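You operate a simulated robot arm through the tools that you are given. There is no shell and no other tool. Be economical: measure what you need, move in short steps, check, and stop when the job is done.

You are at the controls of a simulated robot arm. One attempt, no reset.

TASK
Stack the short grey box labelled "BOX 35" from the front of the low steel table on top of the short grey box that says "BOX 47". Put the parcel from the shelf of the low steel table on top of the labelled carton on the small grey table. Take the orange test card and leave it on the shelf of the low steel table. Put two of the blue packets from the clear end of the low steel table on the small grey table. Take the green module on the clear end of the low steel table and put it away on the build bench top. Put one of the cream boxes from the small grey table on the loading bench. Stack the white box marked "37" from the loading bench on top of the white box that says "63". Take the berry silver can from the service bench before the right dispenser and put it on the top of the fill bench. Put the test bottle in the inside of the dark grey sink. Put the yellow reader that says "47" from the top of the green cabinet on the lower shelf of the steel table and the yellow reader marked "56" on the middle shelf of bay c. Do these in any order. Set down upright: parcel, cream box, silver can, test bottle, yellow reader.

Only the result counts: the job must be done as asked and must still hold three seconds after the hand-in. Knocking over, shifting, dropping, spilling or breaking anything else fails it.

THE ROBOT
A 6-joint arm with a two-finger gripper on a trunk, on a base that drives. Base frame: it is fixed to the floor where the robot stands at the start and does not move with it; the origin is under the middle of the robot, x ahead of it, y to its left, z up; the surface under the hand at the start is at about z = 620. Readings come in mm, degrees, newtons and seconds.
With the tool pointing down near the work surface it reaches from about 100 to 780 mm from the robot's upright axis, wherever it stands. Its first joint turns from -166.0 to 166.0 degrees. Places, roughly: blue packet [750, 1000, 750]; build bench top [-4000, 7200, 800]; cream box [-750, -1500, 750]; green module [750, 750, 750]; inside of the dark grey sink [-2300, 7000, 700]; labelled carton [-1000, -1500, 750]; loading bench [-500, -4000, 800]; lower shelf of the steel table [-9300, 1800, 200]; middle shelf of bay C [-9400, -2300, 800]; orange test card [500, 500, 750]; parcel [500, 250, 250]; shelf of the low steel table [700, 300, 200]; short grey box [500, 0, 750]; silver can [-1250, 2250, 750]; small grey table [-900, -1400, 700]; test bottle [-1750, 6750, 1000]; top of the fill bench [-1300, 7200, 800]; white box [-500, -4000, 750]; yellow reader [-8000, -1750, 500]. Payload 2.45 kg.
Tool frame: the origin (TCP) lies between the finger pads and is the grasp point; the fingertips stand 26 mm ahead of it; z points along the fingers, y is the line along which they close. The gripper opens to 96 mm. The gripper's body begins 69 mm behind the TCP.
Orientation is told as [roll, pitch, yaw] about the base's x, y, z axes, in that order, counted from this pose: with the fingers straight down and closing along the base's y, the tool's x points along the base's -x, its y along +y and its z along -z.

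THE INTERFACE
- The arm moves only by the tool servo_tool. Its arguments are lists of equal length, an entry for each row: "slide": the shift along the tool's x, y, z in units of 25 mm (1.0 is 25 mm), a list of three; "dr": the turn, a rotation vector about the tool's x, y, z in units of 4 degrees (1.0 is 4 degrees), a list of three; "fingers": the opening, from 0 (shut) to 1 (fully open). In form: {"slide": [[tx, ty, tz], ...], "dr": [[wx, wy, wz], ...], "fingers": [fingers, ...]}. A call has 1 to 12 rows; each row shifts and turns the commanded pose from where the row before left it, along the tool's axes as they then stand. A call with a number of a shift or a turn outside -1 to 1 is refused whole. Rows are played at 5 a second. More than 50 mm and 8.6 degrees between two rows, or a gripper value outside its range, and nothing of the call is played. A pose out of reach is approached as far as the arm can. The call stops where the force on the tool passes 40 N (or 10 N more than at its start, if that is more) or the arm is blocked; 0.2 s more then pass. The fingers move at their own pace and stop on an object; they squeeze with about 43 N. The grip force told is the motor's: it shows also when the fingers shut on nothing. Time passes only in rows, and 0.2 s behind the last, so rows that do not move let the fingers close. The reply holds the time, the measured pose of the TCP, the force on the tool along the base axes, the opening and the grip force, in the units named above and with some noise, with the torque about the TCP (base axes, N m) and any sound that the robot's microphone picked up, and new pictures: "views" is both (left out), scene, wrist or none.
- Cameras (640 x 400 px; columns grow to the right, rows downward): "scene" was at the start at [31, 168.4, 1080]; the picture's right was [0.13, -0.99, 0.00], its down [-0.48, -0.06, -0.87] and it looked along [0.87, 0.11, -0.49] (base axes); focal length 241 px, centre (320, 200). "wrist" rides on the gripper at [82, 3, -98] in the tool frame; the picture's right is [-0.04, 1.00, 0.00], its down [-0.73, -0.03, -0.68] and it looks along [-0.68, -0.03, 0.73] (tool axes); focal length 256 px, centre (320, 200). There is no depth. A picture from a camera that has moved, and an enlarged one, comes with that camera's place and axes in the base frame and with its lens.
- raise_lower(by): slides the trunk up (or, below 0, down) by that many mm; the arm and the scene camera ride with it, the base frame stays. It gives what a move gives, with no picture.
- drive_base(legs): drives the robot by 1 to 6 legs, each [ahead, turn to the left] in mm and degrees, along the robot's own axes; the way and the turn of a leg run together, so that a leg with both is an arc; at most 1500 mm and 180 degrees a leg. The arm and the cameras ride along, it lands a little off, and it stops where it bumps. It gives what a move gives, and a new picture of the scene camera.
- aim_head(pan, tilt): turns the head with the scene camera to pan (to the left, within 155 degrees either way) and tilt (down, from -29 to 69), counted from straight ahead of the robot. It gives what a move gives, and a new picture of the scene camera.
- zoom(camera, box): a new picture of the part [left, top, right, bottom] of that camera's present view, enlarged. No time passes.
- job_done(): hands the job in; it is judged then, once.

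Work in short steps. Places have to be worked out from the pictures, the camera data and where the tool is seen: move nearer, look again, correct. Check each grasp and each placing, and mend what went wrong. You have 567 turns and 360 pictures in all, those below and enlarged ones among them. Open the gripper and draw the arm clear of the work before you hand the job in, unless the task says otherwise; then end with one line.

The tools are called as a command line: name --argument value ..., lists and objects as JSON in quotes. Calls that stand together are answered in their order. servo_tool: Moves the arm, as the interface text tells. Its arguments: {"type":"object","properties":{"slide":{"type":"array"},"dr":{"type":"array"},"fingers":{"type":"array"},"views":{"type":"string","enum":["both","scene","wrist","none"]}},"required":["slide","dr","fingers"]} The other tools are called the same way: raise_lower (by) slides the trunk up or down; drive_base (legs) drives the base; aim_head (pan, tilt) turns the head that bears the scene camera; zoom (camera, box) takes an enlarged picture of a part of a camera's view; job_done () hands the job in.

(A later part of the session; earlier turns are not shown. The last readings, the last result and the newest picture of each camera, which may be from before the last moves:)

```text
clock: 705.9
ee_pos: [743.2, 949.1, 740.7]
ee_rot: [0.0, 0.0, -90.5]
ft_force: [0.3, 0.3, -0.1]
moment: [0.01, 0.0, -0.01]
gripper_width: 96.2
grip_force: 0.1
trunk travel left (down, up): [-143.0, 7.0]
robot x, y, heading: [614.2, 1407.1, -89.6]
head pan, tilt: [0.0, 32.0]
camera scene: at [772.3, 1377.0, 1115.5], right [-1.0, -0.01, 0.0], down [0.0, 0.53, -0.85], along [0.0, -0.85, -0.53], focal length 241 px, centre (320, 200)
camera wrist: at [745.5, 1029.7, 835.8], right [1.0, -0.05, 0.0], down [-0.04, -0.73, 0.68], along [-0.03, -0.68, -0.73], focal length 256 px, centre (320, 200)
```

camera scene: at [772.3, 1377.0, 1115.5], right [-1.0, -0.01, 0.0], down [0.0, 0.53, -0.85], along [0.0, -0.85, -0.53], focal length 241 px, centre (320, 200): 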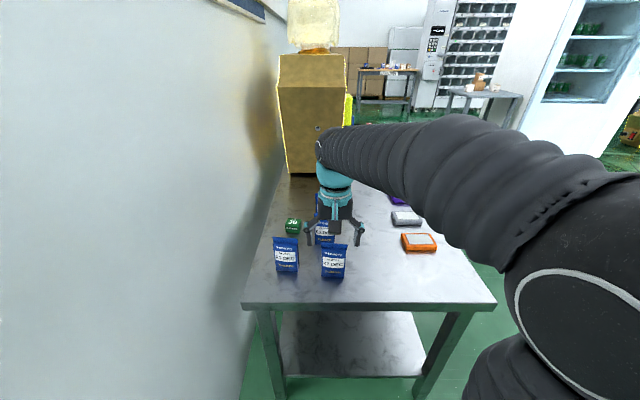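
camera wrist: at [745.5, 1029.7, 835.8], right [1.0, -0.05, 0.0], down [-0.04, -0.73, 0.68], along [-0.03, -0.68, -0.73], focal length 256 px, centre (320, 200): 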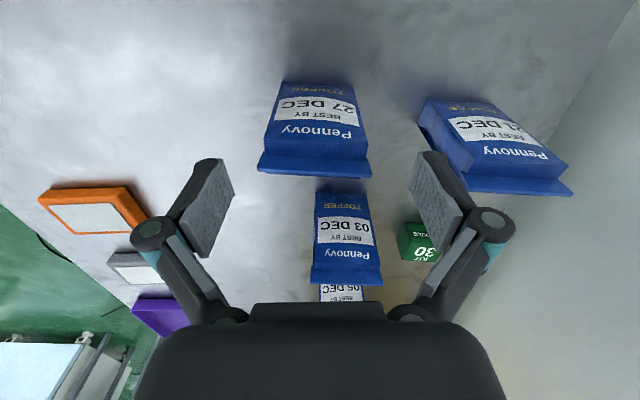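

Centred (top z≈727, table 626). Narrow slightly, descend to 686 and close.

servo_tool --slide '[[0, -0.08, 0], [0, 0, 0.8], [0, 0, 0.8], [0, 0, 0.6], [0, 0, 0], [0, 0, 0], [0, 0, 0]]' --dr '[[0, 0, 0], [0, 0, 0], [0, 0, 0], [0, 0, 0], [0, 0, 0], [0, 0, 0], [0, 0, 0]]' --fingers '[0.85, 0.85, 0.85, 0.85, 0, 0, 0]' --views "wrist"

```text
clock: 707.5
ee_pos: [741.7, 949.3, 683.7]
ee_rot: [0.0, 0.0, -90.5]
ft_force: [-0.5, -0.4, 7.1]
moment: [-0.1, 0.0, 0.01]
gripper_width: 56.9
grip_force: 43.0
trunk travel left (down, up): [-143.0, 7.0]
robot x, y, heading: [611.8, 1409.6, -89.9]
head pan, tilt: [0.0, 32.0]
camera wrist: at [744.4, 1030.0, 780.9], right [1.0, -0.05, 0.0], down [-0.04, -0.73, 0.68], along [-0.03, -0.68, -0.73], focal length 256 px, centre (320, 200)
```

wrist: 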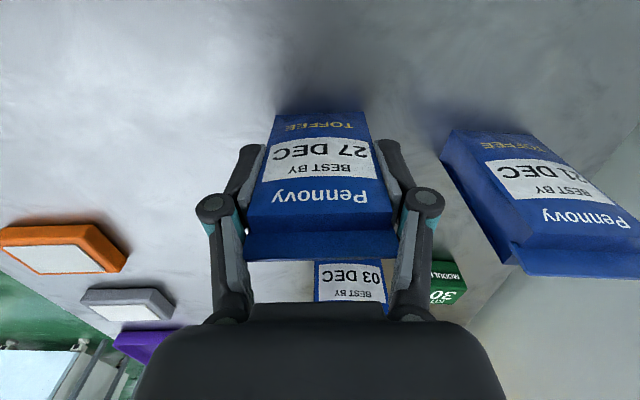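

Gripped. Lift, retract, then drive to the small grey table.

servo_tool --slide '[[0, 0, -1], [0, 0, -1], [0, 0, -1], [0, 0, -1], [0, 0, -1], [0, 0, -1], [0.5, 0, -1], [1, 0, -1], [1, 0, -0.5], [1, 0, 0], [1, 0, 0]]' --dr '[[0, 0, 0], [0, 0, 0], [0, 0, 0], [0, 0, 0], [0, 0, 0], [0, 0, 0], [0, 0, 0], [0, 0, 0], [0, 0, 0], [0, 0, 0], [0, 0, 0]]' --fingers '[0, 0, 0, 0, 0, 0, 0, 0, 0, 0, 0]' --views "wrist"

drive_base --legs '[[0, -90], [862, 0], [0, 72], [1500, 0], [700, 0], [0, 18]]'

```text
clock: 709.9
ee_pos: [741.6, 1060.2, 898.5]
ee_rot: [0.0, 0.0, -90.5]
ft_force: [-0.4, -0.1, -1.5]
moment: [-0.03, 0.02, 0.0]
gripper_width: 57.2
grip_force: 43.2
trunk travel left (down, up): [-143.0, 7.0]
robot x, y, heading: [614.7, 1404.6, -89.6]
head pan, tilt: [0.0, 32.0]
camera wrist: at [745.0, 1140.8, 994.7], right [1.0, -0.05, 0.0], down [-0.04, -0.73, 0.68], along [-0.03, -0.68, -0.73], focal length 256 px, centre (320, 200)
```

wrist: 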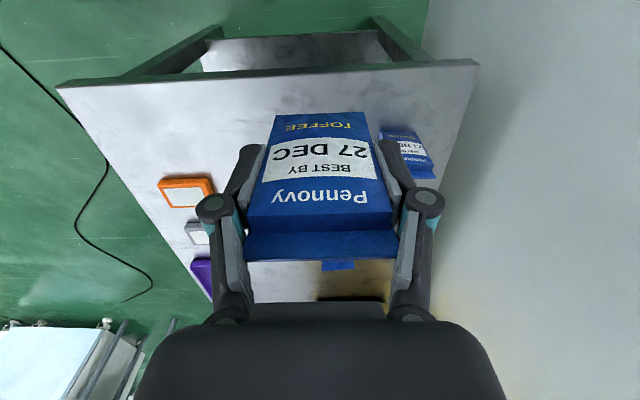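

```text
clock: 732.9
ee_pos: [-679.6, -1078.8, 897.4]
ee_rot: [0.0, 0.1, -87.5]
ft_force: [-0.1, 0.7, -0.8]
moment: [0.01, 0.02, 0.02]
gripper_width: 57.4
grip_force: 43.1
trunk travel left (down, up): [-143.0, 7.0]
robot x, y, heading: [-827.4, -737.1, -86.4]
head pan, tilt: [0.0, 32.0]
camera scene: at [-667.1, -761.3, 1115.5], right [-1.0, -0.06, 0.0], down [-0.03, 0.53, -0.85], along [0.05, -0.85, -0.53], focal length 241 px, centre (320, 200)
```

scene: 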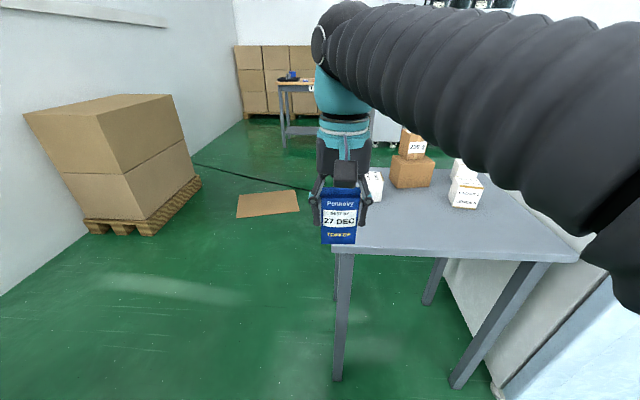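

Carry the packet to the free front area, near (-960,-1240).

servo_tool --slide '[[-0.1, -0.96, 0], [-0.1, -0.96, 0], [-0.1, -0.96, 0], [-0.4, -0.96, 0], [-0.6, -0.96, 0], [-0.6, -0.96, 0], [-0.6, -0.96, 0], [-0.7, -0.96, 0], [-0.7, -0.96, 0], [-0.7, -0.96, 0], [-0.7, -0.96, 0], [-0.7, -0.96, 0]]' --dr '[[0, 0, 0], [0, 0, 0], [0, 0, 0], [0, 0, 0], [0, 0, 0], [0, 0, 0], [0, 0, 0], [0, 0, 0], [0, 0, 0], [0, 0, 0], [0, 0, 0], [0, 0, 0]]' --fingers '[0, 0, 0, 0, 0, 0, 0, 0, 0, 0, 0, 0]' --views "both"

```text
clock: 735.5
ee_pos: [-961.4, -1244.3, 897.5]
ee_rot: [0.0, 0.0, -87.4]
ft_force: [-0.8, -0.1, -0.3]
moment: [-0.02, 0.0, 0.03]
gripper_width: 57.1
grip_force: 43.1
trunk travel left (down, up): [-143.0, 7.0]
robot x, y, heading: [-827.3, -741.1, -86.4]
head pan, tilt: [0.0, 32.0]
camera scene: at [-667.0, -761.1, 1115.5], right [-1.0, -0.06, 0.0], down [-0.03, 0.53, -0.85], along [0.05, -0.85, -0.53], focal length 241 px, centre (320, 200)
camera wrist: at [-962.3, -1162.2, 995.3], right [1.0, 0.01, 0.0], down [0.0, -0.73, 0.68], along [0.0, -0.68, -0.73], focal length 256 px, centre (320, 200)
```

scene: 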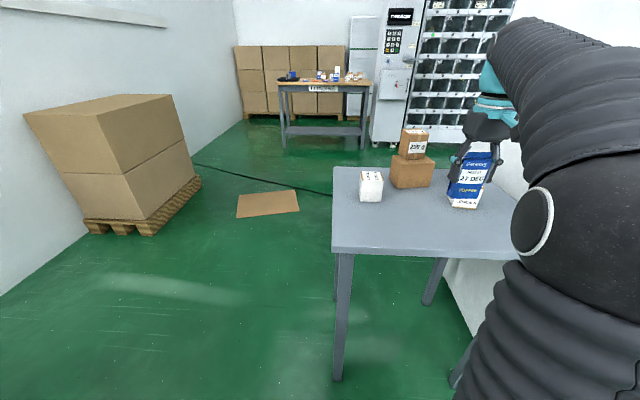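
wrist: 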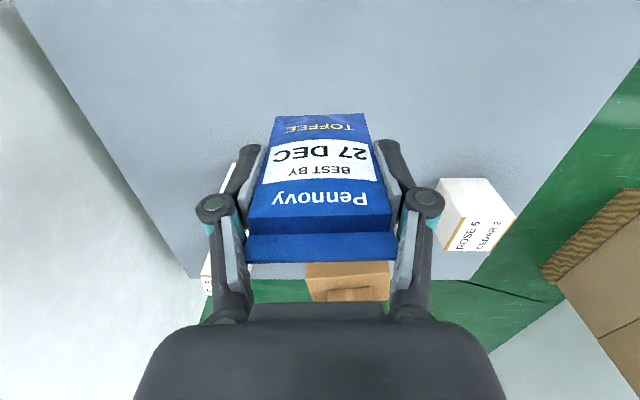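

Lower to contact.

servo_tool --slide '[[0, 0, 1], [0, 0, 1], [0, 0, 1], [0, 0, 0.7], [0, 0, 0.12], [0, 0, 0.1], [0, 0, 0.1], [0, 0, 0.1], [0, 0, 0.1], [0, 0, 0.1], [0, 0, 0.1], [0, 0, 0.1]]' --dr '[[0, 0, 0], [0, 0, 0], [0, 0, 0], [0, 0, 0], [0, 0, 0], [0, 0, 0], [0, 0, 0], [0, 0, 0], [0, 0, 0], [0, 0, 0], [0, 0, 0], [0, 0, 0]]' --fingers '[0, 0, 0, 0, 0, 0, 0, 0, 0, 0, 0, 0]' --views "wrist"

```text
clock: 738.1
ee_pos: [-961.6, -1244.0, 787.5]
ee_rot: [-0.1, -0.4, -87.3]
ft_force: [0.5, 0.8, 16.4]
moment: [0.26, -0.14, -0.02]
gripper_width: 57.2
grip_force: 43.3
trunk travel left (down, up): [-143.0, 7.0]
robot x, y, heading: [-823.6, -740.4, -86.3]
head pan, tilt: [0.0, 32.0]
stopped in row 12: the force on the tool passed its limit at 43 N (the readings are from after the stop); the commanded pose is now the measured one
camera wrist: at [-962.2, -1161.2, 885.1], right [1.0, 0.01, 0.0], down [0.01, -0.73, 0.68], along [0.0, -0.68, -0.73], focal length 256 px, centre (320, 200)
```

wrist: 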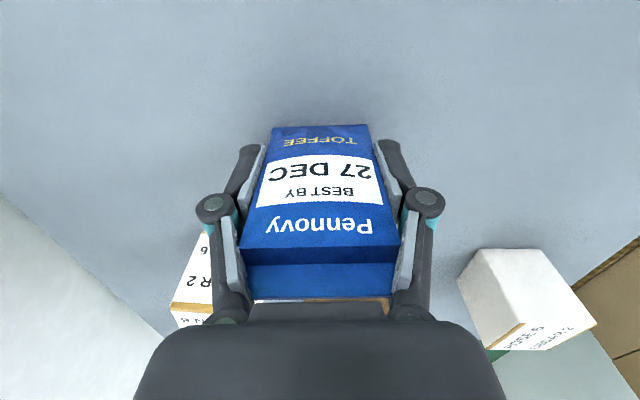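

Contact. Ease, release, rise.

servo_tool --slide '[[0, 0, -0.05], [0, 0, 0], [0, 0, 0], [0, 0, -0.6], [0, 0, -1], [0, 0, -1], [0, 0, -1], [0, 0, -1], [0, 0, -1], [0, 0, -1]]' --dr '[[0, 0, 0], [0, 0, 0], [0, 0, 0], [0, 0, 0], [0, 0, 0], [0, 0, 0], [0, 0, 0], [0, 0, 0], [0, 0, 0], [0, 0, 0]]' --fingers '[0, 0.8, 0.8, 0.8, 0.8, 0.8, 0.8, 0.8, 0.8, 0.8]' --views "wrist"

```text
clock: 740.3
ee_pos: [-962.5, -1242.1, 954.1]
ee_rot: [0.0, -0.2, -87.3]
ft_force: [0.5, 0.1, 0.4]
moment: [0.03, -0.02, 0.04]
gripper_width: 77.0
grip_force: 0.0
trunk travel left (down, up): [-143.0, 7.0]
robot x, y, heading: [-828.6, -739.3, -86.5]
head pan, tilt: [0.0, 32.0]
camera wrist: at [-963.2, -1161.1, 1050.3], right [1.0, 0.01, 0.0], down [0.01, -0.73, 0.68], along [0.01, -0.68, -0.73], focal length 256 px, centre (320, 200)
```

wrist: 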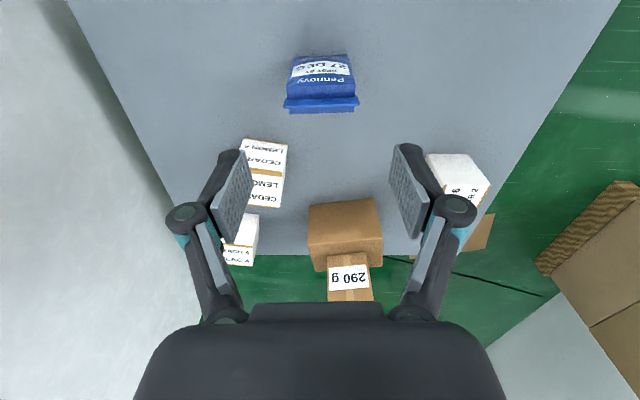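

Packet 1 stands on the grey table. Return for the second.

servo_tool --slide '[[1, 0, 0], [1, 0, 0], [1, 0, 0], [1, 0, 0], [1, 0, 0], [1, 0, 0]]' --dr '[[0, 0, 0], [0, 0, 0], [0, 0, 0], [0, 0, 0], [0, 0, 0], [0, 0, 0]]' --fingers '[0.8, 0.8, 0.8, 0.8, 0.8, 0.8]' --views "none"

drive_base --legs '[[0, 159], [1500, 0], [770, 0], [0, -72.5]]'

```text
clock: 741.7
ee_pos: [-968.7, -1093.8, 951.2]
ee_rot: [0.0, -0.2, -87.2]
ft_force: [0.5, 1.1, -0.5]
moment: [0.01, -0.06, 0.03]
gripper_width: 76.7
grip_force: 0.0
trunk travel left (down, up): [-143.0, 7.0]
robot x, y, heading: [-828.3, -737.2, -86.4]
head pan, tilt: [0.0, 32.0]
```

```text
clock: 762.7
ee_pos: [72.1, 1329.7, 952.7]
ee_rot: [0.0, -0.2, 4.3]
ft_force: [-0.5, -0.6, -0.3]
moment: [-0.04, 0.02, -0.01]
gripper_width: 76.7
grip_force: 0.1
trunk travel left (down, up): [-143.0, 7.0]
robot x, y, heading: [-282.5, 1463.4, 5.2]
head pan, tilt: [0.0, 32.0]
camera scene: at [-266.9, 1621.3, 1115.5], right [0.09, -1.0, 0.0], down [-0.53, -0.05, -0.85], along [0.84, 0.07, -0.53], focal length 241 px, centre (320, 200)
```

scene: 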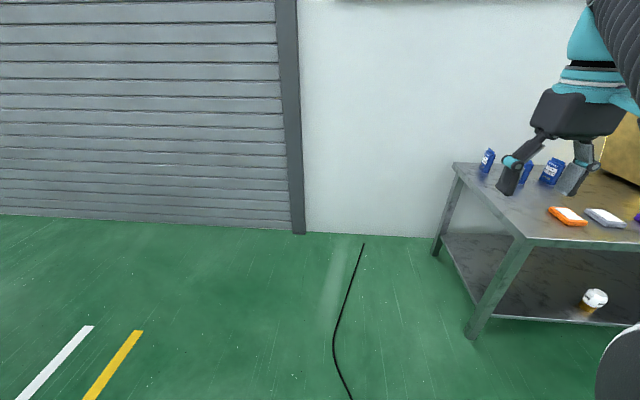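

drive_base --legs '[[0, -8], [920, 0], [0, -87]]'

servo_tool --slide '[[0, 1, 0.3], [0, 1, 0.3], [0, 1, 0.3], [0, 1, 0.3], [0, 1, 0.3], [0, 1, 0.3], [0, 1, 0.3], [0, 1, 0.3], [0, 1, 0.3]]' --dr '[[0, 0, 0], [0, 0, 0], [0, 0, 0], [0, 0, 0], [0, 0, 0], [0, 0, 0], [0, 0, 0], [0, 0, 0], [0, 0, 0]]' --fingers '[0.85, 0.85, 0.85, 0.85, 0.85, 0.85, 0.85, 0.85, 0.85]' --views "wrist"

```text
clock: 771.7
ee_pos: [445.8, 1082.2, 952.7]
ee_rot: [-0.1, -0.2, -90.7]
ft_force: [-0.3, -0.5, -0.2]
moment: [-0.04, 0.0, -0.02]
gripper_width: 76.8
grip_force: 0.1
trunk travel left (down, up): [-143.0, 7.0]
robot x, y, heading: [608.3, 1426.1, -90.3]
head pan, tilt: [0.0, 32.0]
camera scene: at [767.3, 1394.8, 1115.5], right [-1.0, 0.0, 0.0], down [0.0, 0.53, -0.85], along [0.0, -0.85, -0.53], focal length 241 px, centre (320, 200)
```

scene: 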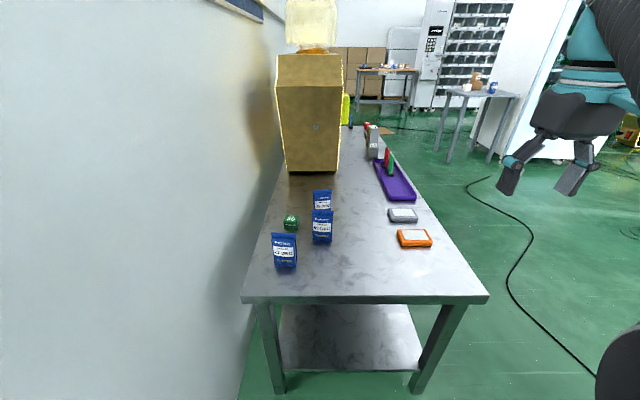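

```text
clock: 773.7
ee_pos: [671.0, 1078.3, 885.8]
ee_rot: [0.0, -0.3, -90.7]
ft_force: [0.2, -0.1, 0.7]
moment: [0.0, -0.03, 0.01]
gripper_width: 81.6
grip_force: 0.1
trunk travel left (down, up): [-143.0, 7.0]
robot x, y, heading: [606.3, 1425.8, -89.9]
head pan, tilt: [0.0, 32.0]
camera wrist: at [674.8, 1159.9, 983.0], right [1.0, -0.05, 0.0], down [-0.04, -0.73, 0.68], along [-0.04, -0.68, -0.73], focal length 256 px, centre (320, 200)
```

wrist: 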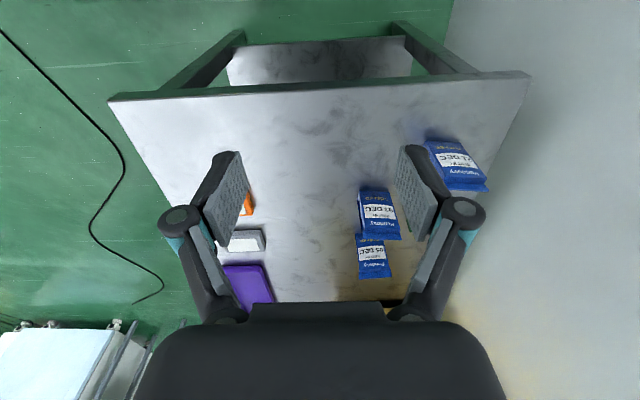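

Move over packet 21 DEC (≈(858,935)).

servo_tool --slide '[[-0.2, 0.94, 0.3], [-0.2, 0.94, 0.3], [-0.2, 0.94, 0.3], [-0.3, 0.94, 0.3], [-0.3, 0.94, 0.3], [-0.3, 0.94, 0.3], [-0.3, 0.94, 0.3], [-0.3, 0.94, 0.3]]' --dr '[[0, 0, 0], [0, 0, 0], [0, 0, 0], [0, 0, 0], [0, 0, 0], [0, 0, 0], [0, 0, 0], [0, 0, 0]]' --fingers '[0.85, 0.85, 0.85, 0.85, 0.85, 0.85, 0.85, 0.85]' --views "wrist"

```text
clock: 775.5
ee_pos: [859.2, 1023.9, 827.5]
ee_rot: [0.1, -0.2, -90.7]
ft_force: [-0.4, -0.2, 0.1]
moment: [0.02, -0.05, 0.01]
gripper_width: 81.7
grip_force: 0.2
trunk travel left (down, up): [-143.0, 7.0]
robot x, y, heading: [606.9, 1425.3, -90.1]
head pan, tilt: [0.0, 32.0]
camera wrist: at [861.3, 1106.1, 922.7], right [1.0, -0.05, 0.0], down [-0.04, -0.73, 0.68], along [-0.04, -0.68, -0.73], focal length 256 px, centre (320, 200)
```

wrist: 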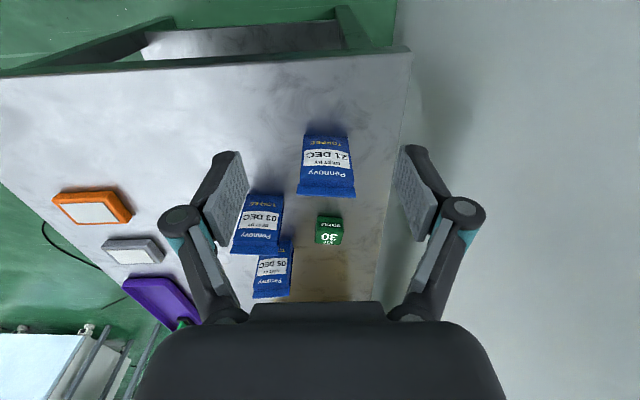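

Packet 21 DEC: centre ≈(857,931), yaw ≈ −9°. Align, descend.

servo_tool --slide '[[-0.93, 0, 0], [-0.93, 0, 0], [-0.93, 0, 0], [-0.93, 0, 0], [0, 0, 1], [0, 0, 1], [0, 0, 1], [0, 0, 0.4]]' --dr '[[0, 0, 0], [0, 0, 0], [0, 0, 0], [0, 0, 0], [0, 0, 1], [0, 0, 1], [0, 0, 0.15], [0, 0, 0]]' --fingers '[0.9, 0.9, 0.9, 0.9, 0.9, 0.9, 0.9, 0.9]' --views "wrist"

```text
clock: 777.3
ee_pos: [855.5, 931.0, 738.7]
ee_rot: [0.0, -0.2, -99.3]
ft_force: [0.6, -0.4, -0.3]
moment: [0.01, -0.02, -0.04]
gripper_width: 86.6
grip_force: 0.0
trunk travel left (down, up): [-143.0, 7.0]
robot x, y, heading: [609.7, 1424.0, -90.0]
head pan, tilt: [0.0, 32.0]
camera wrist: at [872.2, 1009.5, 835.5], right [0.98, -0.2, 0.0], down [-0.15, -0.72, 0.68], along [-0.14, -0.67, -0.73], focal length 256 px, centre (320, 200)
```

wrist: 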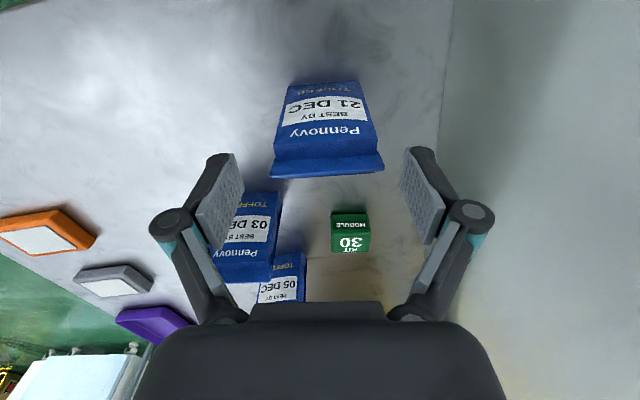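

servo_tool --slide '[[0, 0.12, 0.6], [0, 0, 0.8], [0, 0, 0.75], [0, 0, 0], [0, 0, 0], [0, 0, 0], [0, 0, -1], [0, 0, -1]]' --dr '[[0, 0, 0], [0, 0, 0], [0, 0, 0], [0, 0, 0], [0, 0, 0], [0, 0, 0], [0, 0, 0], [0, 0, 0]]' --fingers '[0.9, 0.9, 0.9, 0, 0, 0, 0, 0]' --views "wrist"

```text
clock: 779.1
ee_pos: [859.1, 929.6, 735.2]
ee_rot: [0.0, 0.0, -99.3]
ft_force: [0.6, 0.6, -1.2]
moment: [-0.01, -0.01, 0.0]
gripper_width: 57.1
grip_force: 43.1
trunk travel left (down, up): [-143.0, 7.0]
robot x, y, heading: [609.8, 1424.8, -90.0]
head pan, tilt: [0.0, 32.0]
camera wrist: at [875.4, 1009.7, 831.5], right [0.98, -0.2, 0.0], down [-0.15, -0.72, 0.68], along [-0.14, -0.67, -0.73], focal length 256 px, centre (320, 200)
```

wrist: 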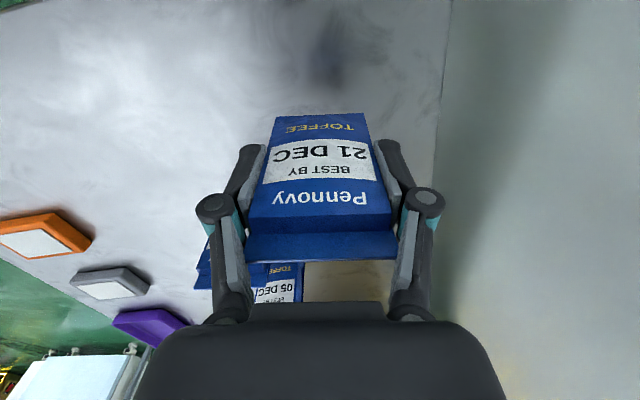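

Gripped. Lift, retract, drive to the grey table again.

servo_tool --slide '[[0, 0, -1], [0, 0, -1], [0, 0, -1], [0, 0, -1], [0, 0, -1], [0.5, -0.5, -1], [1, -1, -0.5], [1, -1, 0], [1, -1, 0], [1, -1, 0]]' --dr '[[0, 0, 0], [0, 0, 0], [0, 0, 0], [0, 0, 0], [0, 0, 0], [0, 0, -0.77], [0, 0, -0.77], [0, 0, -0.77], [0, 0, 0], [0, 0, 0]]' --fingers '[0, 0, 0, 0, 0, 0, 0, 0, 0, 0]' --views "none"

drive_base --legs '[[0, -90], [862, 0], [0, 72], [1500, 0], [700, 0], [0, 18]]'

```text
clock: 781.3
ee_pos: [753.4, 1049.6, 899.5]
ee_rot: [-0.2, -0.1, -90.0]
ft_force: [-0.8, -1.0, -1.2]
moment: [0.06, 0.04, 0.01]
gripper_width: 57.2
grip_force: 43.5
trunk travel left (down, up): [-143.0, 7.0]
robot x, y, heading: [609.2, 1424.5, -90.1]
head pan, tilt: [0.0, 32.0]
```

```text
clock: 804.3
ee_pos: [-743.8, -1047.1, 900.2]
ee_rot: [0.0, -0.2, -88.9]
ft_force: [0.1, -0.3, -0.4]
moment: [-0.02, 0.0, 0.01]
gripper_width: 57.3
grip_force: 42.9
trunk travel left (down, up): [-143.0, 7.0]
robot x, y, heading: [-895.8, -676.6, -89.0]
head pan, tilt: [0.0, 32.0]
camera scene: at [-736.4, -703.0, 1115.5], right [-1.0, -0.02, 0.0], down [-0.01, 0.53, -0.85], along [0.02, -0.85, -0.53], focal length 241 px, centre (320, 200)
```

scene: 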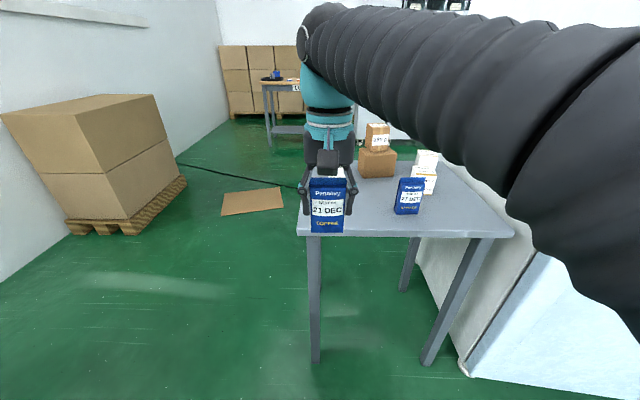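

servo_tool --slide '[[-0.93, -0.4, 0], [-0.93, -0.4, 0], [-0.93, -0.4, 0], [-0.93, -0.4, 0], [-0.93, -0.4, 0.2], [-0.93, -0.4, 0.2], [-0.93, -0.4, 0.3], [-0.93, -0.4, 0.3]]' --dr '[[0, 0, 0], [0, 0, 0], [0, 0, 0], [0, 0, 0], [0, 0, 0], [0, 0, 0], [0, 0, 0], [0, 0, 0]]' --fingers '[0, 0, 0, 0, 0, 0, 0, 0]' --views "both"

```text
clock: 806.1
ee_pos: [-822.1, -1234.4, 876.2]
ee_rot: [-0.1, -0.2, -89.2]
ft_force: [0.1, 0.4, -1.3]
moment: [-0.02, 0.03, 0.01]
gripper_width: 57.4
grip_force: 43.1
trunk travel left (down, up): [-143.0, 7.0]
robot x, y, heading: [-895.0, -675.3, -89.0]
head pan, tilt: [0.0, 32.0]
camera scene: at [-736.3, -702.8, 1115.5], right [-1.0, -0.02, 0.0], down [-0.01, 0.53, -0.85], along [0.02, -0.85, -0.53], focal length 241 px, centre (320, 200)
camera wrist: at [-820.2, -1152.9, 971.9], right [1.0, -0.02, 0.0], down [-0.02, -0.73, 0.68], along [-0.02, -0.68, -0.73], focal length 256 px, centre (320, 200)
```

scene: 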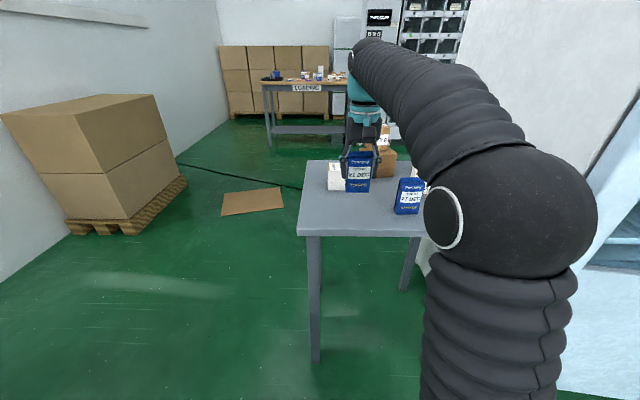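
wrist: 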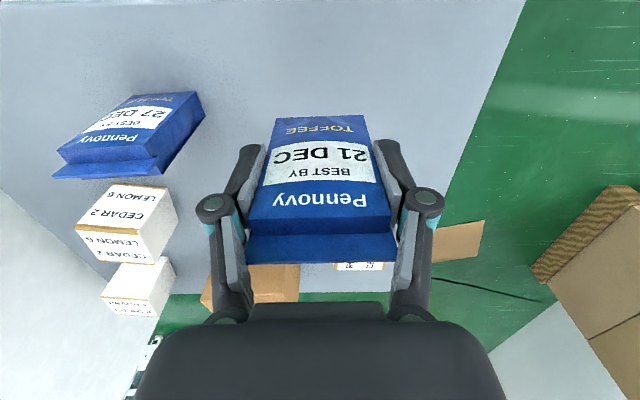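

servo_tool --slide '[[0, 0, 1], [0, 0, 1], [0, 0, 0.9], [0, 0, 0.15], [0, 0, 0.1], [0, 0, 0.1], [0, 0, 0.1], [0, 0, 0.1], [0, 0, 0.08], [0, 0, 0.08], [0, 0, 0.08]]' --dr '[[0, 0, 0], [0, 0, 0], [0, 0, 0], [0, 0, 0], [0, 0, 0], [0, 0, 0], [0, 0, 0], [0, 0, 0], [0, 0, 0], [0, 0, 0], [0, 0, 0]]' --fingers '[0, 0, 0, 0, 0, 0, 0, 0, 0, 0, 0]' --views "none"

```text
clock: 808.3
ee_pos: [-821.9, -1233.3, 789.2]
ee_rot: [0.0, -0.7, -89.0]
ft_force: [0.0, 3.5, 14.8]
moment: [0.3, 0.01, 0.04]
gripper_width: 57.1
grip_force: 42.9
trunk travel left (down, up): [-143.0, 7.0]
robot x, y, heading: [-892.8, -677.7, -88.9]
head pan, tilt: [0.0, 32.0]
stopped in row 10: the force on the tool passed its limit at 42 N (the readings are from after the stop); the commanded pose is now the measured one
```

Contact. Ease, release, rise and check.

servo_tool --slide '[[0, 0, -0.05], [0, 0, 0], [0, 0, 0], [0, 0, -0.6], [0, 0, -1], [0, 0, -1], [0, 0, -1], [0, 0, -1], [0, 0, -1], [0, 0, -1]]' --dr '[[0, 0.12, 0], [0, 0, 0], [0, 0, 0], [0, 0, 0], [0, 0, 0], [0, 0, 0], [0, 0, 0], [0, 0, 0], [0, 0, 0], [0, 0, 0]]' --fingers '[0, 0.8, 0.8, 0.8, 0.8, 0.8, 0.8, 0.8, 0.8, 0.8]' --views "wrist"

```text
clock: 810.5
ee_pos: [-823.0, -1234.1, 954.7]
ee_rot: [0.0, 0.0, -89.1]
ft_force: [-0.2, -0.3, 0.4]
moment: [0.0, 0.0, 0.01]
gripper_width: 76.9
grip_force: 0.1
trunk travel left (down, up): [-143.0, 7.0]
robot x, y, heading: [-896.3, -676.9, -88.9]
head pan, tilt: [0.0, 32.0]
camera wrist: at [-821.6, -1152.9, 1051.6], right [1.0, -0.02, 0.0], down [-0.02, -0.74, 0.68], along [-0.02, -0.68, -0.74], focal length 256 px, centre (320, 200)
```

wrist: 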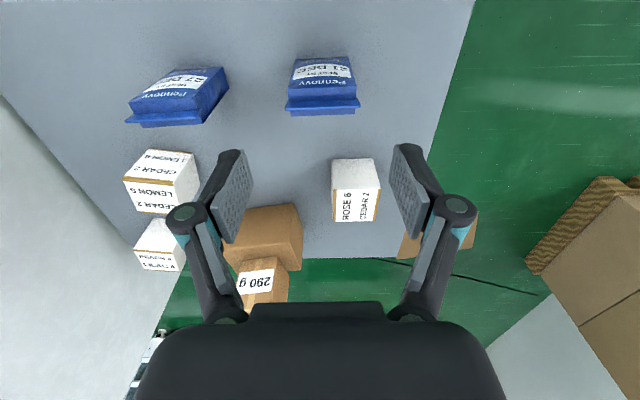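

Both packets stand on the grey table. Return for the green module.

servo_tool --slide '[[1, 0, 0], [1, 0, 0], [1, 0, 0], [1, 0, 0], [1, 0, 0], [1, 0, 0], [1, 0, 0]]' --dr '[[0, 0, 0], [0, 0, 0], [0, 0, 0], [0, 0, 0], [0, 0, 0], [0, 0, 0], [0, 0, 0]]' --fingers '[0.8, 0.8, 0.8, 0.8, 0.8, 0.8, 0.8]' --views "none"

drive_base --legs '[[0, 163], [1500, 0], [700, 0], [0, -74.5]]'

```text
clock: 812.1
ee_pos: [-824.3, -1059.5, 952.9]
ee_rot: [0.0, 0.2, -89.1]
ft_force: [-0.1, 0.3, -0.6]
moment: [0.09, 0.0, 0.06]
gripper_width: 76.9
grip_force: 0.0
trunk travel left (down, up): [-143.0, 7.0]
robot x, y, heading: [-896.3, -677.5, -89.3]
head pan, tilt: [0.0, 32.0]
```

```text
clock: 832.8
ee_pos: [194.4, 1459.8, 953.2]
ee_rot: [0.0, 0.1, -4.1]
ft_force: [-0.1, 0.1, 0.3]
moment: [0.0, 0.0, 0.02]
gripper_width: 76.9
grip_force: 0.1
trunk travel left (down, up): [-143.0, 7.0]
robot x, y, heading: [-195.1, 1424.1, -4.0]
head pan, tilt: [0.0, 32.0]
camera scene: at [-153.0, 1575.6, 1115.5], right [-0.07, -1.0, 0.0], down [-0.53, 0.04, -0.85], along [0.85, -0.06, -0.53], focal length 241 px, centre (320, 200)
```

scene: 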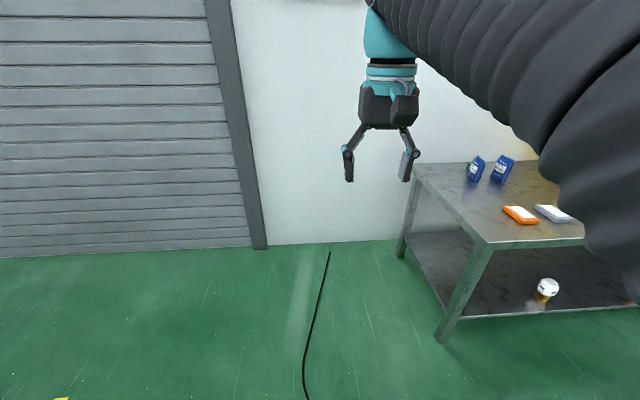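

drive_base --legs '[[0, 3], [775, 0], [0, -89]]'

servo_tool --slide '[[-0.5, 1, 0.3], [-0.5, 1, 0.3], [-0.5, 1, 0.3], [-0.5, 1, 0.3], [-0.5, 1, 0.3], [-0.5, 1, 0.3], [-0.5, 1, 0.3]]' --dr '[[0, 0, 0], [0, 0, 0], [0, 0, 0], [0, 0, 0], [0, 0, 0], [0, 0, 0], [0, 0, 0]]' --fingers '[0.9, 0.9, 0.9, 0.9, 0.9, 0.9, 0.9]' --views "wrist"

```text
clock: 841.1
ee_pos: [650.4, 1032.7, 952.2]
ee_rot: [0.0, 0.0, -88.3]
ft_force: [-0.4, 0.2, 1.5]
moment: [0.0, 0.02, 0.02]
gripper_width: 76.7
grip_force: 0.1
trunk travel left (down, up): [-143.0, 7.0]
robot x, y, heading: [569.8, 1416.4, -87.9]
head pan, tilt: [0.0, 32.0]
camera scene: at [731.5, 1390.6, 1115.5], right [-1.0, -0.03, 0.0], down [-0.02, 0.53, -0.85], along [0.03, -0.85, -0.53], focal length 241 px, centre (320, 200)
```

scene: 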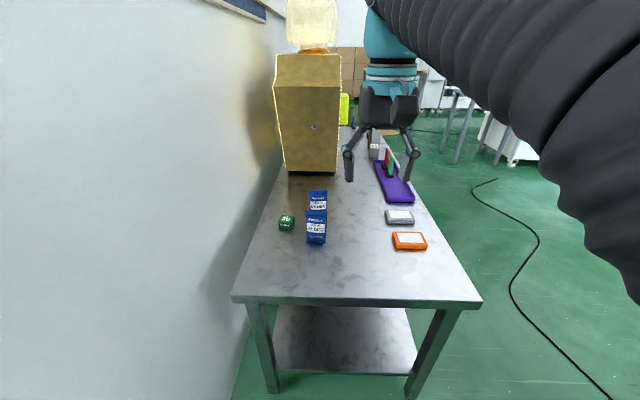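

```text
clock: 842.7
ee_pos: [827.1, 952.6, 899.4]
ee_rot: [0.0, 0.0, -88.4]
ft_force: [0.4, 0.5, 0.6]
moment: [-0.03, -0.04, -0.01]
gripper_width: 86.3
grip_force: 0.0
trunk travel left (down, up): [-143.0, 7.0]
robot x, y, heading: [571.7, 1420.5, -88.2]
head pan, tilt: [0.0, 32.0]
camera wrist: at [828.2, 1032.7, 996.3], right [1.0, -0.01, 0.0], down [-0.01, -0.73, 0.68], along [-0.01, -0.68, -0.73], focal length 256 px, centre (320, 200)
```

wrist: 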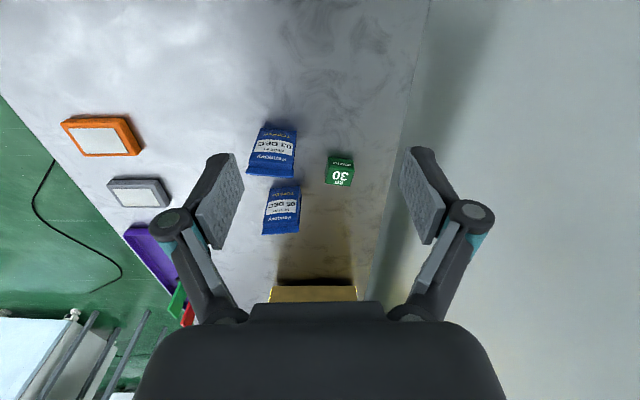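

Green module ≈46×41×38 at (860,774). Approach while descending.

servo_tool --slide '[[-0.9, 0.3, 0.8], [-0.9, 0.3, 0.8], [-0.9, 0.3, 0.8], [-0.9, 0.2, 0.8], [-0.9, 0, 0.8], [-0.9, 0, 0.8], [-0.9, 0, 0.6], [-0.9, 0, 0.4]]' --dr '[[0, 0, 0], [0, 0, 0], [0, 0, 0], [0, 0, 0], [0, 0, 0], [0, 0, 0], [0, 0, 0], [0, 0, 0]]' --fingers '[0.85, 0.85, 0.85, 0.85, 0.85, 0.85, 0.85, 0.85]' --views "wrist"

```text
clock: 844.5
ee_pos: [861.3, 771.7, 755.7]
ee_rot: [0.0, 0.0, -88.3]
ft_force: [0.2, 1.2, -0.2]
moment: [-0.03, -0.04, 0.02]
gripper_width: 81.5
grip_force: 0.2
trunk travel left (down, up): [-143.0, 7.0]
robot x, y, heading: [570.4, 1413.5, -88.1]
head pan, tilt: [0.0, 32.0]
camera wrist: at [861.0, 853.0, 852.2], right [1.0, -0.01, 0.0], down [-0.01, -0.73, 0.68], along [-0.01, -0.68, -0.73], focal length 256 px, centre (320, 200)
```

wrist: 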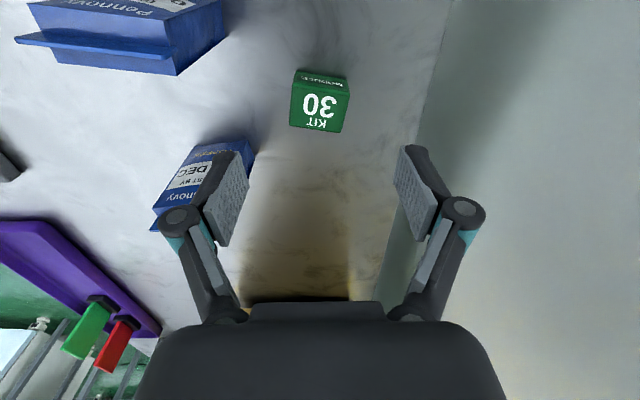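

Align yaw (−6°) and descend to grip.

servo_tool --slide '[[0, -0.1, 0.6], [0, 0, 0.8], [0, 0, 1], [0, 0, 1], [0, 0, 0.55], [0, 0, 0], [0, 0, 0], [0, 0, 0]]' --dr '[[0, 0, 1], [0, 0, 0.95], [0, 0, 0], [0, 0, 0], [0, 0, 0], [0, 0, 0], [0, 0, 0], [0, 0, 0]]' --fingers '[0.85, 0.85, 0.85, 0.85, 0.85, 0, 0, 0]' --views "wrist"

```text
clock: 846.3
ee_pos: [858.5, 772.4, 655.9]
ee_rot: [0.0, 0.0, -96.1]
ft_force: [-0.4, 0.3, 2.5]
moment: [0.08, -0.03, 0.01]
gripper_width: 45.1
grip_force: 43.0
trunk travel left (down, up): [-143.0, 7.0]
robot x, y, heading: [573.1, 1416.3, -87.8]
head pan, tilt: [0.0, 32.0]
camera wrist: at [869.0, 853.1, 753.3], right [0.99, -0.15, 0.0], down [-0.11, -0.73, 0.68], along [-0.1, -0.67, -0.74], focal length 256 px, centre (320, 200)
```

wrist: 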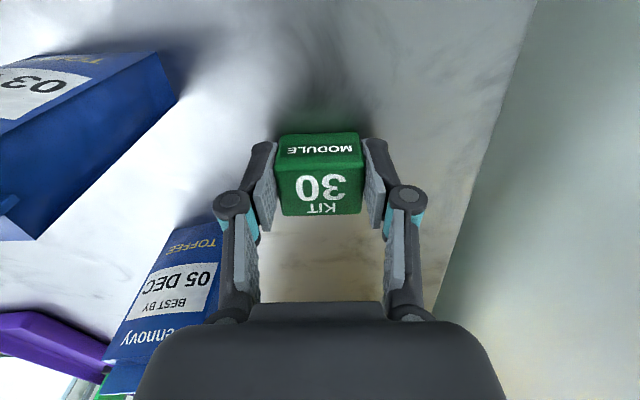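

Gripped (45 mm). Lift and retract, then travel to the build bench.

servo_tool --slide '[[0, 0, -1], [0, 0, -1], [0, 0, -1], [0, 0, -1], [0.6, 0, -1], [1, 0, -1], [1, 0, -1], [1, 0, -0.8], [1, -0.5, -0.5], [1, -1, 0], [1, -1, 0], [1, -1, 0]]' --dr '[[0, 0, 0], [0, 0, 0], [0, 0, 0], [0, 0, 0], [0, 0, 0], [0, 0, 0], [0, 0, 0], [0, 0, 0], [0, 0, 0], [0, 0, 0], [0, 0, 0], [0, 0, 0]]' --fingers '[0, 0, 0, 0, 0, 0, 0, 0, 0, 0, 0, 0]' --views "none"

servo_tool --slide '[[1, -1, 0], [1, -1, 0], [1, -0.5, 0], [1, 0, 0]]' --dr '[[0, 0, -1], [0, 0, -0.5], [0, 0, 0], [0, 0, 0]]' --fingers '[0, 0, 0, 0]' --views "wrist"

```text
clock: 848.9
ee_pos: [789.5, 970.7, 866.0]
ee_rot: [0.0, 0.1, -96.1]
ft_force: [-0.3, -0.5, -0.6]
moment: [0.02, 0.02, 0.0]
gripper_width: 45.1
grip_force: 42.9
trunk travel left (down, up): [-143.0, 7.0]
robot x, y, heading: [568.8, 1412.6, -88.2]
head pan, tilt: [0.0, 32.0]
```

```text
clock: 849.9
ee_pos: [730.4, 1073.9, 864.5]
ee_rot: [0.0, 0.1, -90.1]
ft_force: [0.3, 0.0, -0.5]
moment: [0.03, 0.02, 0.02]
gripper_width: 45.1
grip_force: 43.5
trunk travel left (down, up): [-143.0, 7.0]
robot x, y, heading: [573.4, 1418.0, -87.9]
head pan, tilt: [0.0, 32.0]
camera wrist: at [733.4, 1155.2, 961.7], right [1.0, -0.04, 0.0], down [-0.03, -0.73, 0.68], along [-0.03, -0.68, -0.74], focal length 256 px, centre (320, 200)
```

wrist: 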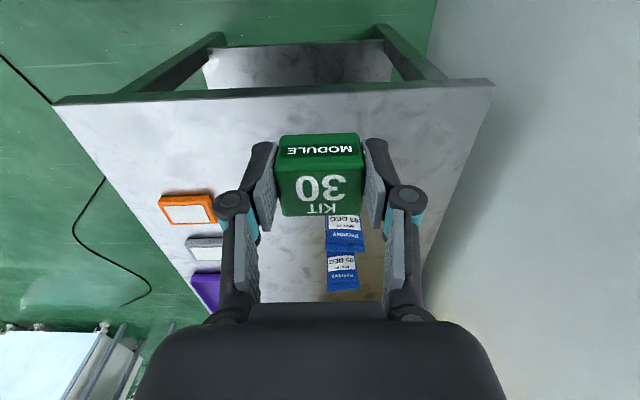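

drive_base --legs '[[0, -94.4], [1500, 0], [475, 0], [0, -36.3], [960, 0], [0, -51.3]]'

```text
clock: 872.6
ee_pos: [-2299.7, 2510.5, 864.3]
ee_rot: [0.1, 0.2, 85.9]
ft_force: [-1.2, 0.1, -0.7]
moment: [-0.01, -0.02, 0.07]
gripper_width: 45.0
grip_force: 42.8
trunk travel left (down, up): [-143.0, 7.0]
robot x, y, heading: [-2165.1, 2159.4, 87.7]
head pan, tilt: [0.0, 32.0]
camera scene: at [-2320.2, 2193.3, 1115.5], right [1.0, -0.04, 0.0], down [-0.02, -0.53, -0.85], along [0.03, 0.85, -0.53], focal length 241 px, centre (320, 200)
```

scene: 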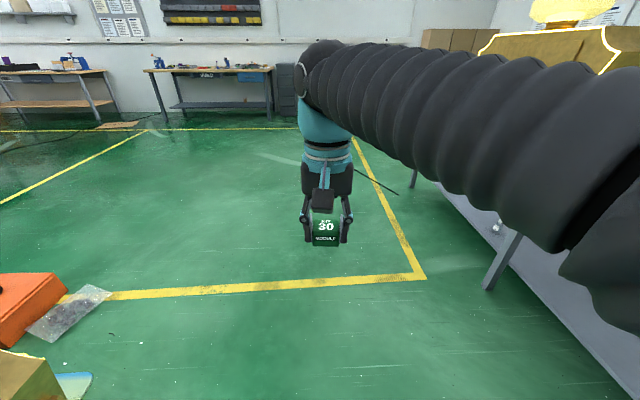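

drive_base --legs '[[0, 23.6], [1500, 0], [1500, 0], [1150, 0], [0, -21.3]]'

aim_head --pan 0 --tilt 28

```text
clock: 894.9
ee_pos: [-3712.6, 6416.7, 866.0]
ee_rot: [0.0, 0.0, 85.9]
ft_force: [-0.2, -0.1, -1.3]
moment: [-0.04, 0.0, 0.01]
gripper_width: 44.9
grip_force: 42.7
trunk travel left (down, up): [-143.0, 7.0]
robot x, y, heading: [-3577.0, 6064.3, 87.9]
head pan, tilt: [0.0, 32.0]
camera scene: at [-3733.9, 6100.1, 1115.5], right [1.0, -0.04, 0.0], down [-0.02, -0.53, -0.85], along [0.03, 0.85, -0.53], focal length 241 px, centre (320, 200)
```

scene: 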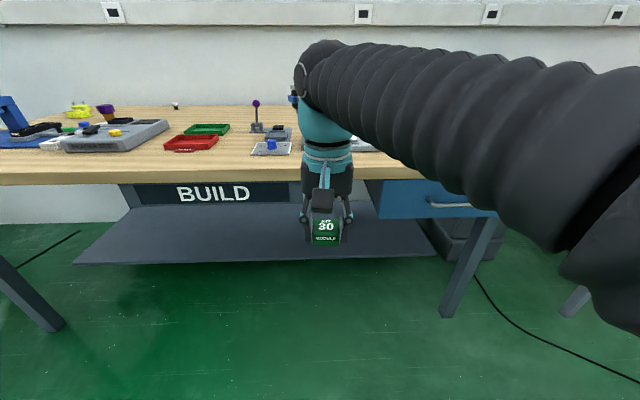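

```text
clock: 895.5
ee_pos: [-3713.4, 6417.2, 865.2]
ee_rot: [0.1, 0.1, 85.9]
ft_force: [0.2, -0.3, -0.6]
moment: [0.05, 0.01, -0.03]
gripper_width: 44.5
grip_force: 43.1
trunk travel left (down, up): [-143.0, 7.0]
robot x, y, heading: [-3578.9, 6067.9, 87.9]
head pan, tilt: [0.0, 28.0]
camera scene: at [-3733.8, 6101.7, 1121.8], right [1.0, -0.04, 0.0], down [-0.02, -0.47, -0.88], along [0.03, 0.88, -0.47], focal length 241 px, centre (320, 200)
```

scene: 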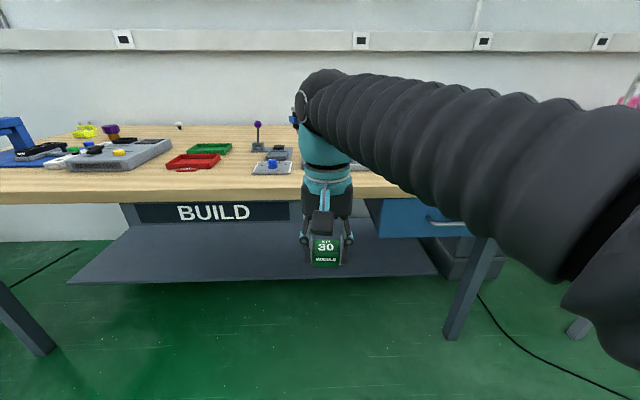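

The front strip of the build bench near (-3950,6735) is free. Raise the hand and re-station further left.

servo_tool --slide '[[0, 0, -1], [0, 0, -1], [0, 0, -1], [0, 0, -1]]' --dr '[[0, 0, 0], [0, 0, 0], [0, 0, 0], [0, 0, 0]]' --fingers '[0, 0, 0, 0]' --views "none"

drive_base --legs '[[0, 92], [270, 0], [0, -90], [130, 0]]'

servo_tool --slide '[[-1, 0, 0], [-1, 0, 0], [-1, 0, 0], [-1, 0, 0]]' --dr '[[0, 0, 0], [0, 0, 0], [0, 0, 0], [0, 0, 0]]' --fingers '[0, 0, 0, 0]' --views "both"

```text
clock: 896.5
ee_pos: [-3713.9, 6415.9, 967.4]
ee_rot: [0.0, 0.1, 86.0]
ft_force: [-0.3, 0.6, -0.5]
moment: [0.0, 0.01, -0.01]
gripper_width: 45.0
grip_force: 43.2
trunk travel left (down, up): [-143.0, 7.0]
robot x, y, heading: [-3574.9, 6066.9, 87.8]
head pan, tilt: [0.0, 28.0]
```

```text
clock: 907.0
ee_pos: [-3999.3, 6545.4, 966.1]
ee_rot: [0.0, 0.1, 88.4]
ft_force: [0.1, -0.1, -1.2]
moment: [-0.01, 0.02, 0.0]
gripper_width: 44.8
grip_force: 43.0
trunk travel left (down, up): [-143.0, 7.0]
robot x, y, heading: [-3850.7, 6198.4, 90.3]
head pan, tilt: [0.0, 28.0]
camera scene: at [-4006.6, 6230.0, 1121.8], right [1.0, 0.01, 0.0], down [0.0, -0.47, -0.88], along [0.0, 0.88, -0.47], focal length 241 px, centre (320, 200)
```

scene: 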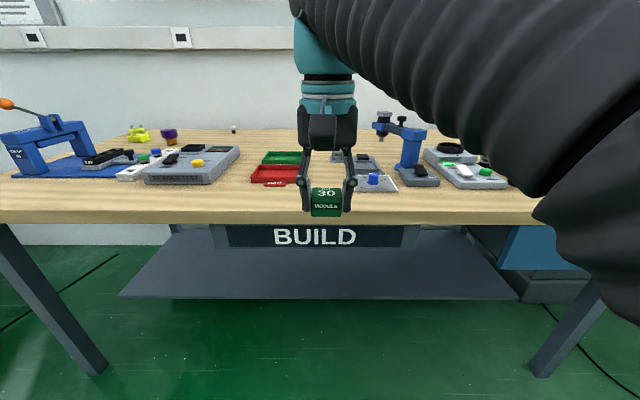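

```text
clock: 908.0
ee_pos: [-3998.8, 6644.7, 966.9]
ee_rot: [0.0, 0.1, 88.4]
ft_force: [0.8, -0.4, -0.3]
moment: [0.04, 0.0, -0.03]
gripper_width: 45.2
grip_force: 43.0
trunk travel left (down, up): [-143.0, 7.0]
robot x, y, heading: [-3851.8, 6200.6, 90.4]
head pan, tilt: [0.0, 28.0]
camera scene: at [-4006.6, 6229.7, 1121.8], right [1.0, 0.01, 0.0], down [0.0, -0.47, -0.88], along [0.0, 0.88, -0.47], focal length 241 px, centre (320, 200)
camera wrist: at [-4004.1, 6562.4, 1062.7], right [-1.0, 0.07, 0.0], down [0.05, 0.73, 0.68], along [0.05, 0.68, -0.73], focal length 256 px, centre (320, 200)
```

scene: 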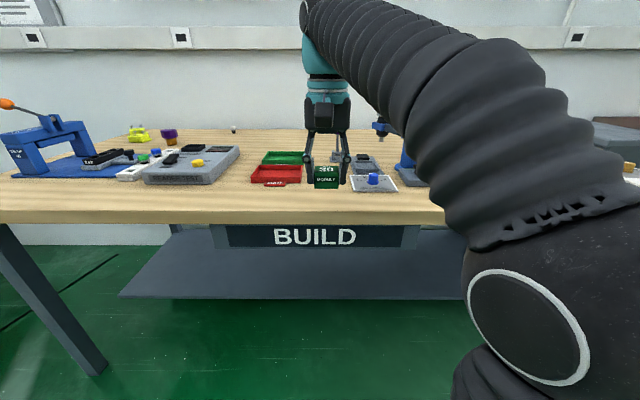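
wrist: 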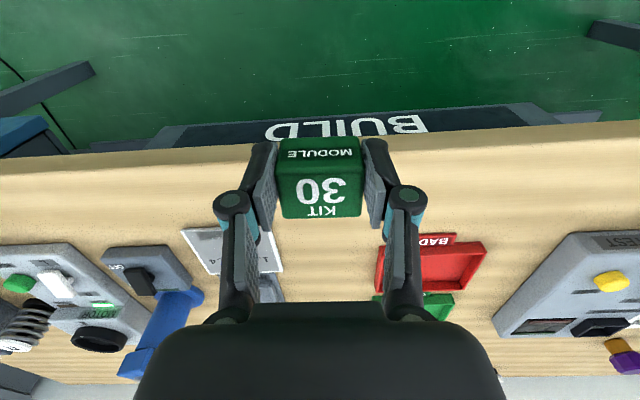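

Bench z≈802, front y≈6725; free strip to y≈6865. Move to y≈6785 and lower.

servo_tool --slide '[[-0.94, 0, 0.3], [-0.94, 0, 0.3], [-0.94, 0, 0.3], [-0.94, 0, 0.3], [-0.94, 0, 0.3], [-0.94, 0, 0.3], [0, 0, 0.8]]' --dr '[[0, 0, 0], [0, 0, 0], [0, 0, 0], [0, 0, 0], [0, 0, 0], [0, 0, 0], [0, 0, 0]]' --fingers '[0, 0, 0, 0, 0, 0, 0]' --views "wrist"

```text
clock: 909.6
ee_pos: [-3992.2, 6786.6, 901.3]
ee_rot: [0.0, 0.1, 88.2]
ft_force: [-0.5, 0.1, -0.5]
moment: [0.02, 0.0, -0.01]
gripper_width: 44.9
grip_force: 43.2
trunk travel left (down, up): [-143.0, 7.0]
robot x, y, heading: [-3850.9, 6199.6, 90.1]
head pan, tilt: [0.0, 28.0]
camera wrist: at [-3999.1, 6704.4, 999.6], right [-1.0, 0.07, 0.0], down [0.05, 0.73, 0.68], along [0.05, 0.68, -0.74], focal length 256 px, centre (320, 200)
```

wrist: 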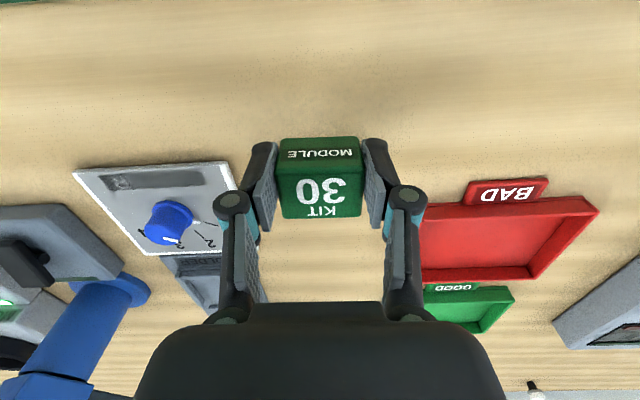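

servo_tool --slide '[[0, 0, 1], [0, 0, 0.7], [0, 0, 0.12], [0, 0, 0.12], [0, 0, 0.12], [0, 0, 0.12], [0, 0, 0.12], [0, 0, 0.12], [0, 0, 0.12], [0, 0, 0.12], [0, 0, 0.12], [0, 0, 0.12]]' --dr '[[0, 0, 0], [0, 0, 0], [0, 0, 0], [0, 0, 0], [0, 0, 0], [0, 0, 0], [0, 0, 0], [0, 0, 0], [0, 0, 0], [0, 0, 0], [0, 0, 0], [0, 0, 0]]' --fingers '[0, 0, 0, 0, 0, 0, 0, 0, 0, 0, 0, 0]' --views "none"

```text
clock: 910.3
ee_pos: [-3990.6, 6783.8, 864.5]
ee_rot: [0.2, -0.7, 88.4]
ft_force: [0.6, -3.6, 18.0]
moment: [-0.31, -0.34, -0.07]
gripper_width: 44.8
grip_force: 43.6
trunk travel left (down, up): [-143.0, 7.0]
robot x, y, heading: [-3849.3, 6201.3, 90.2]
head pan, tilt: [0.0, 28.0]
stopped in row 3: the force on the tool passed its limit at 51 N (the readings are from after the stop); the commanded pose is now the measured one
```

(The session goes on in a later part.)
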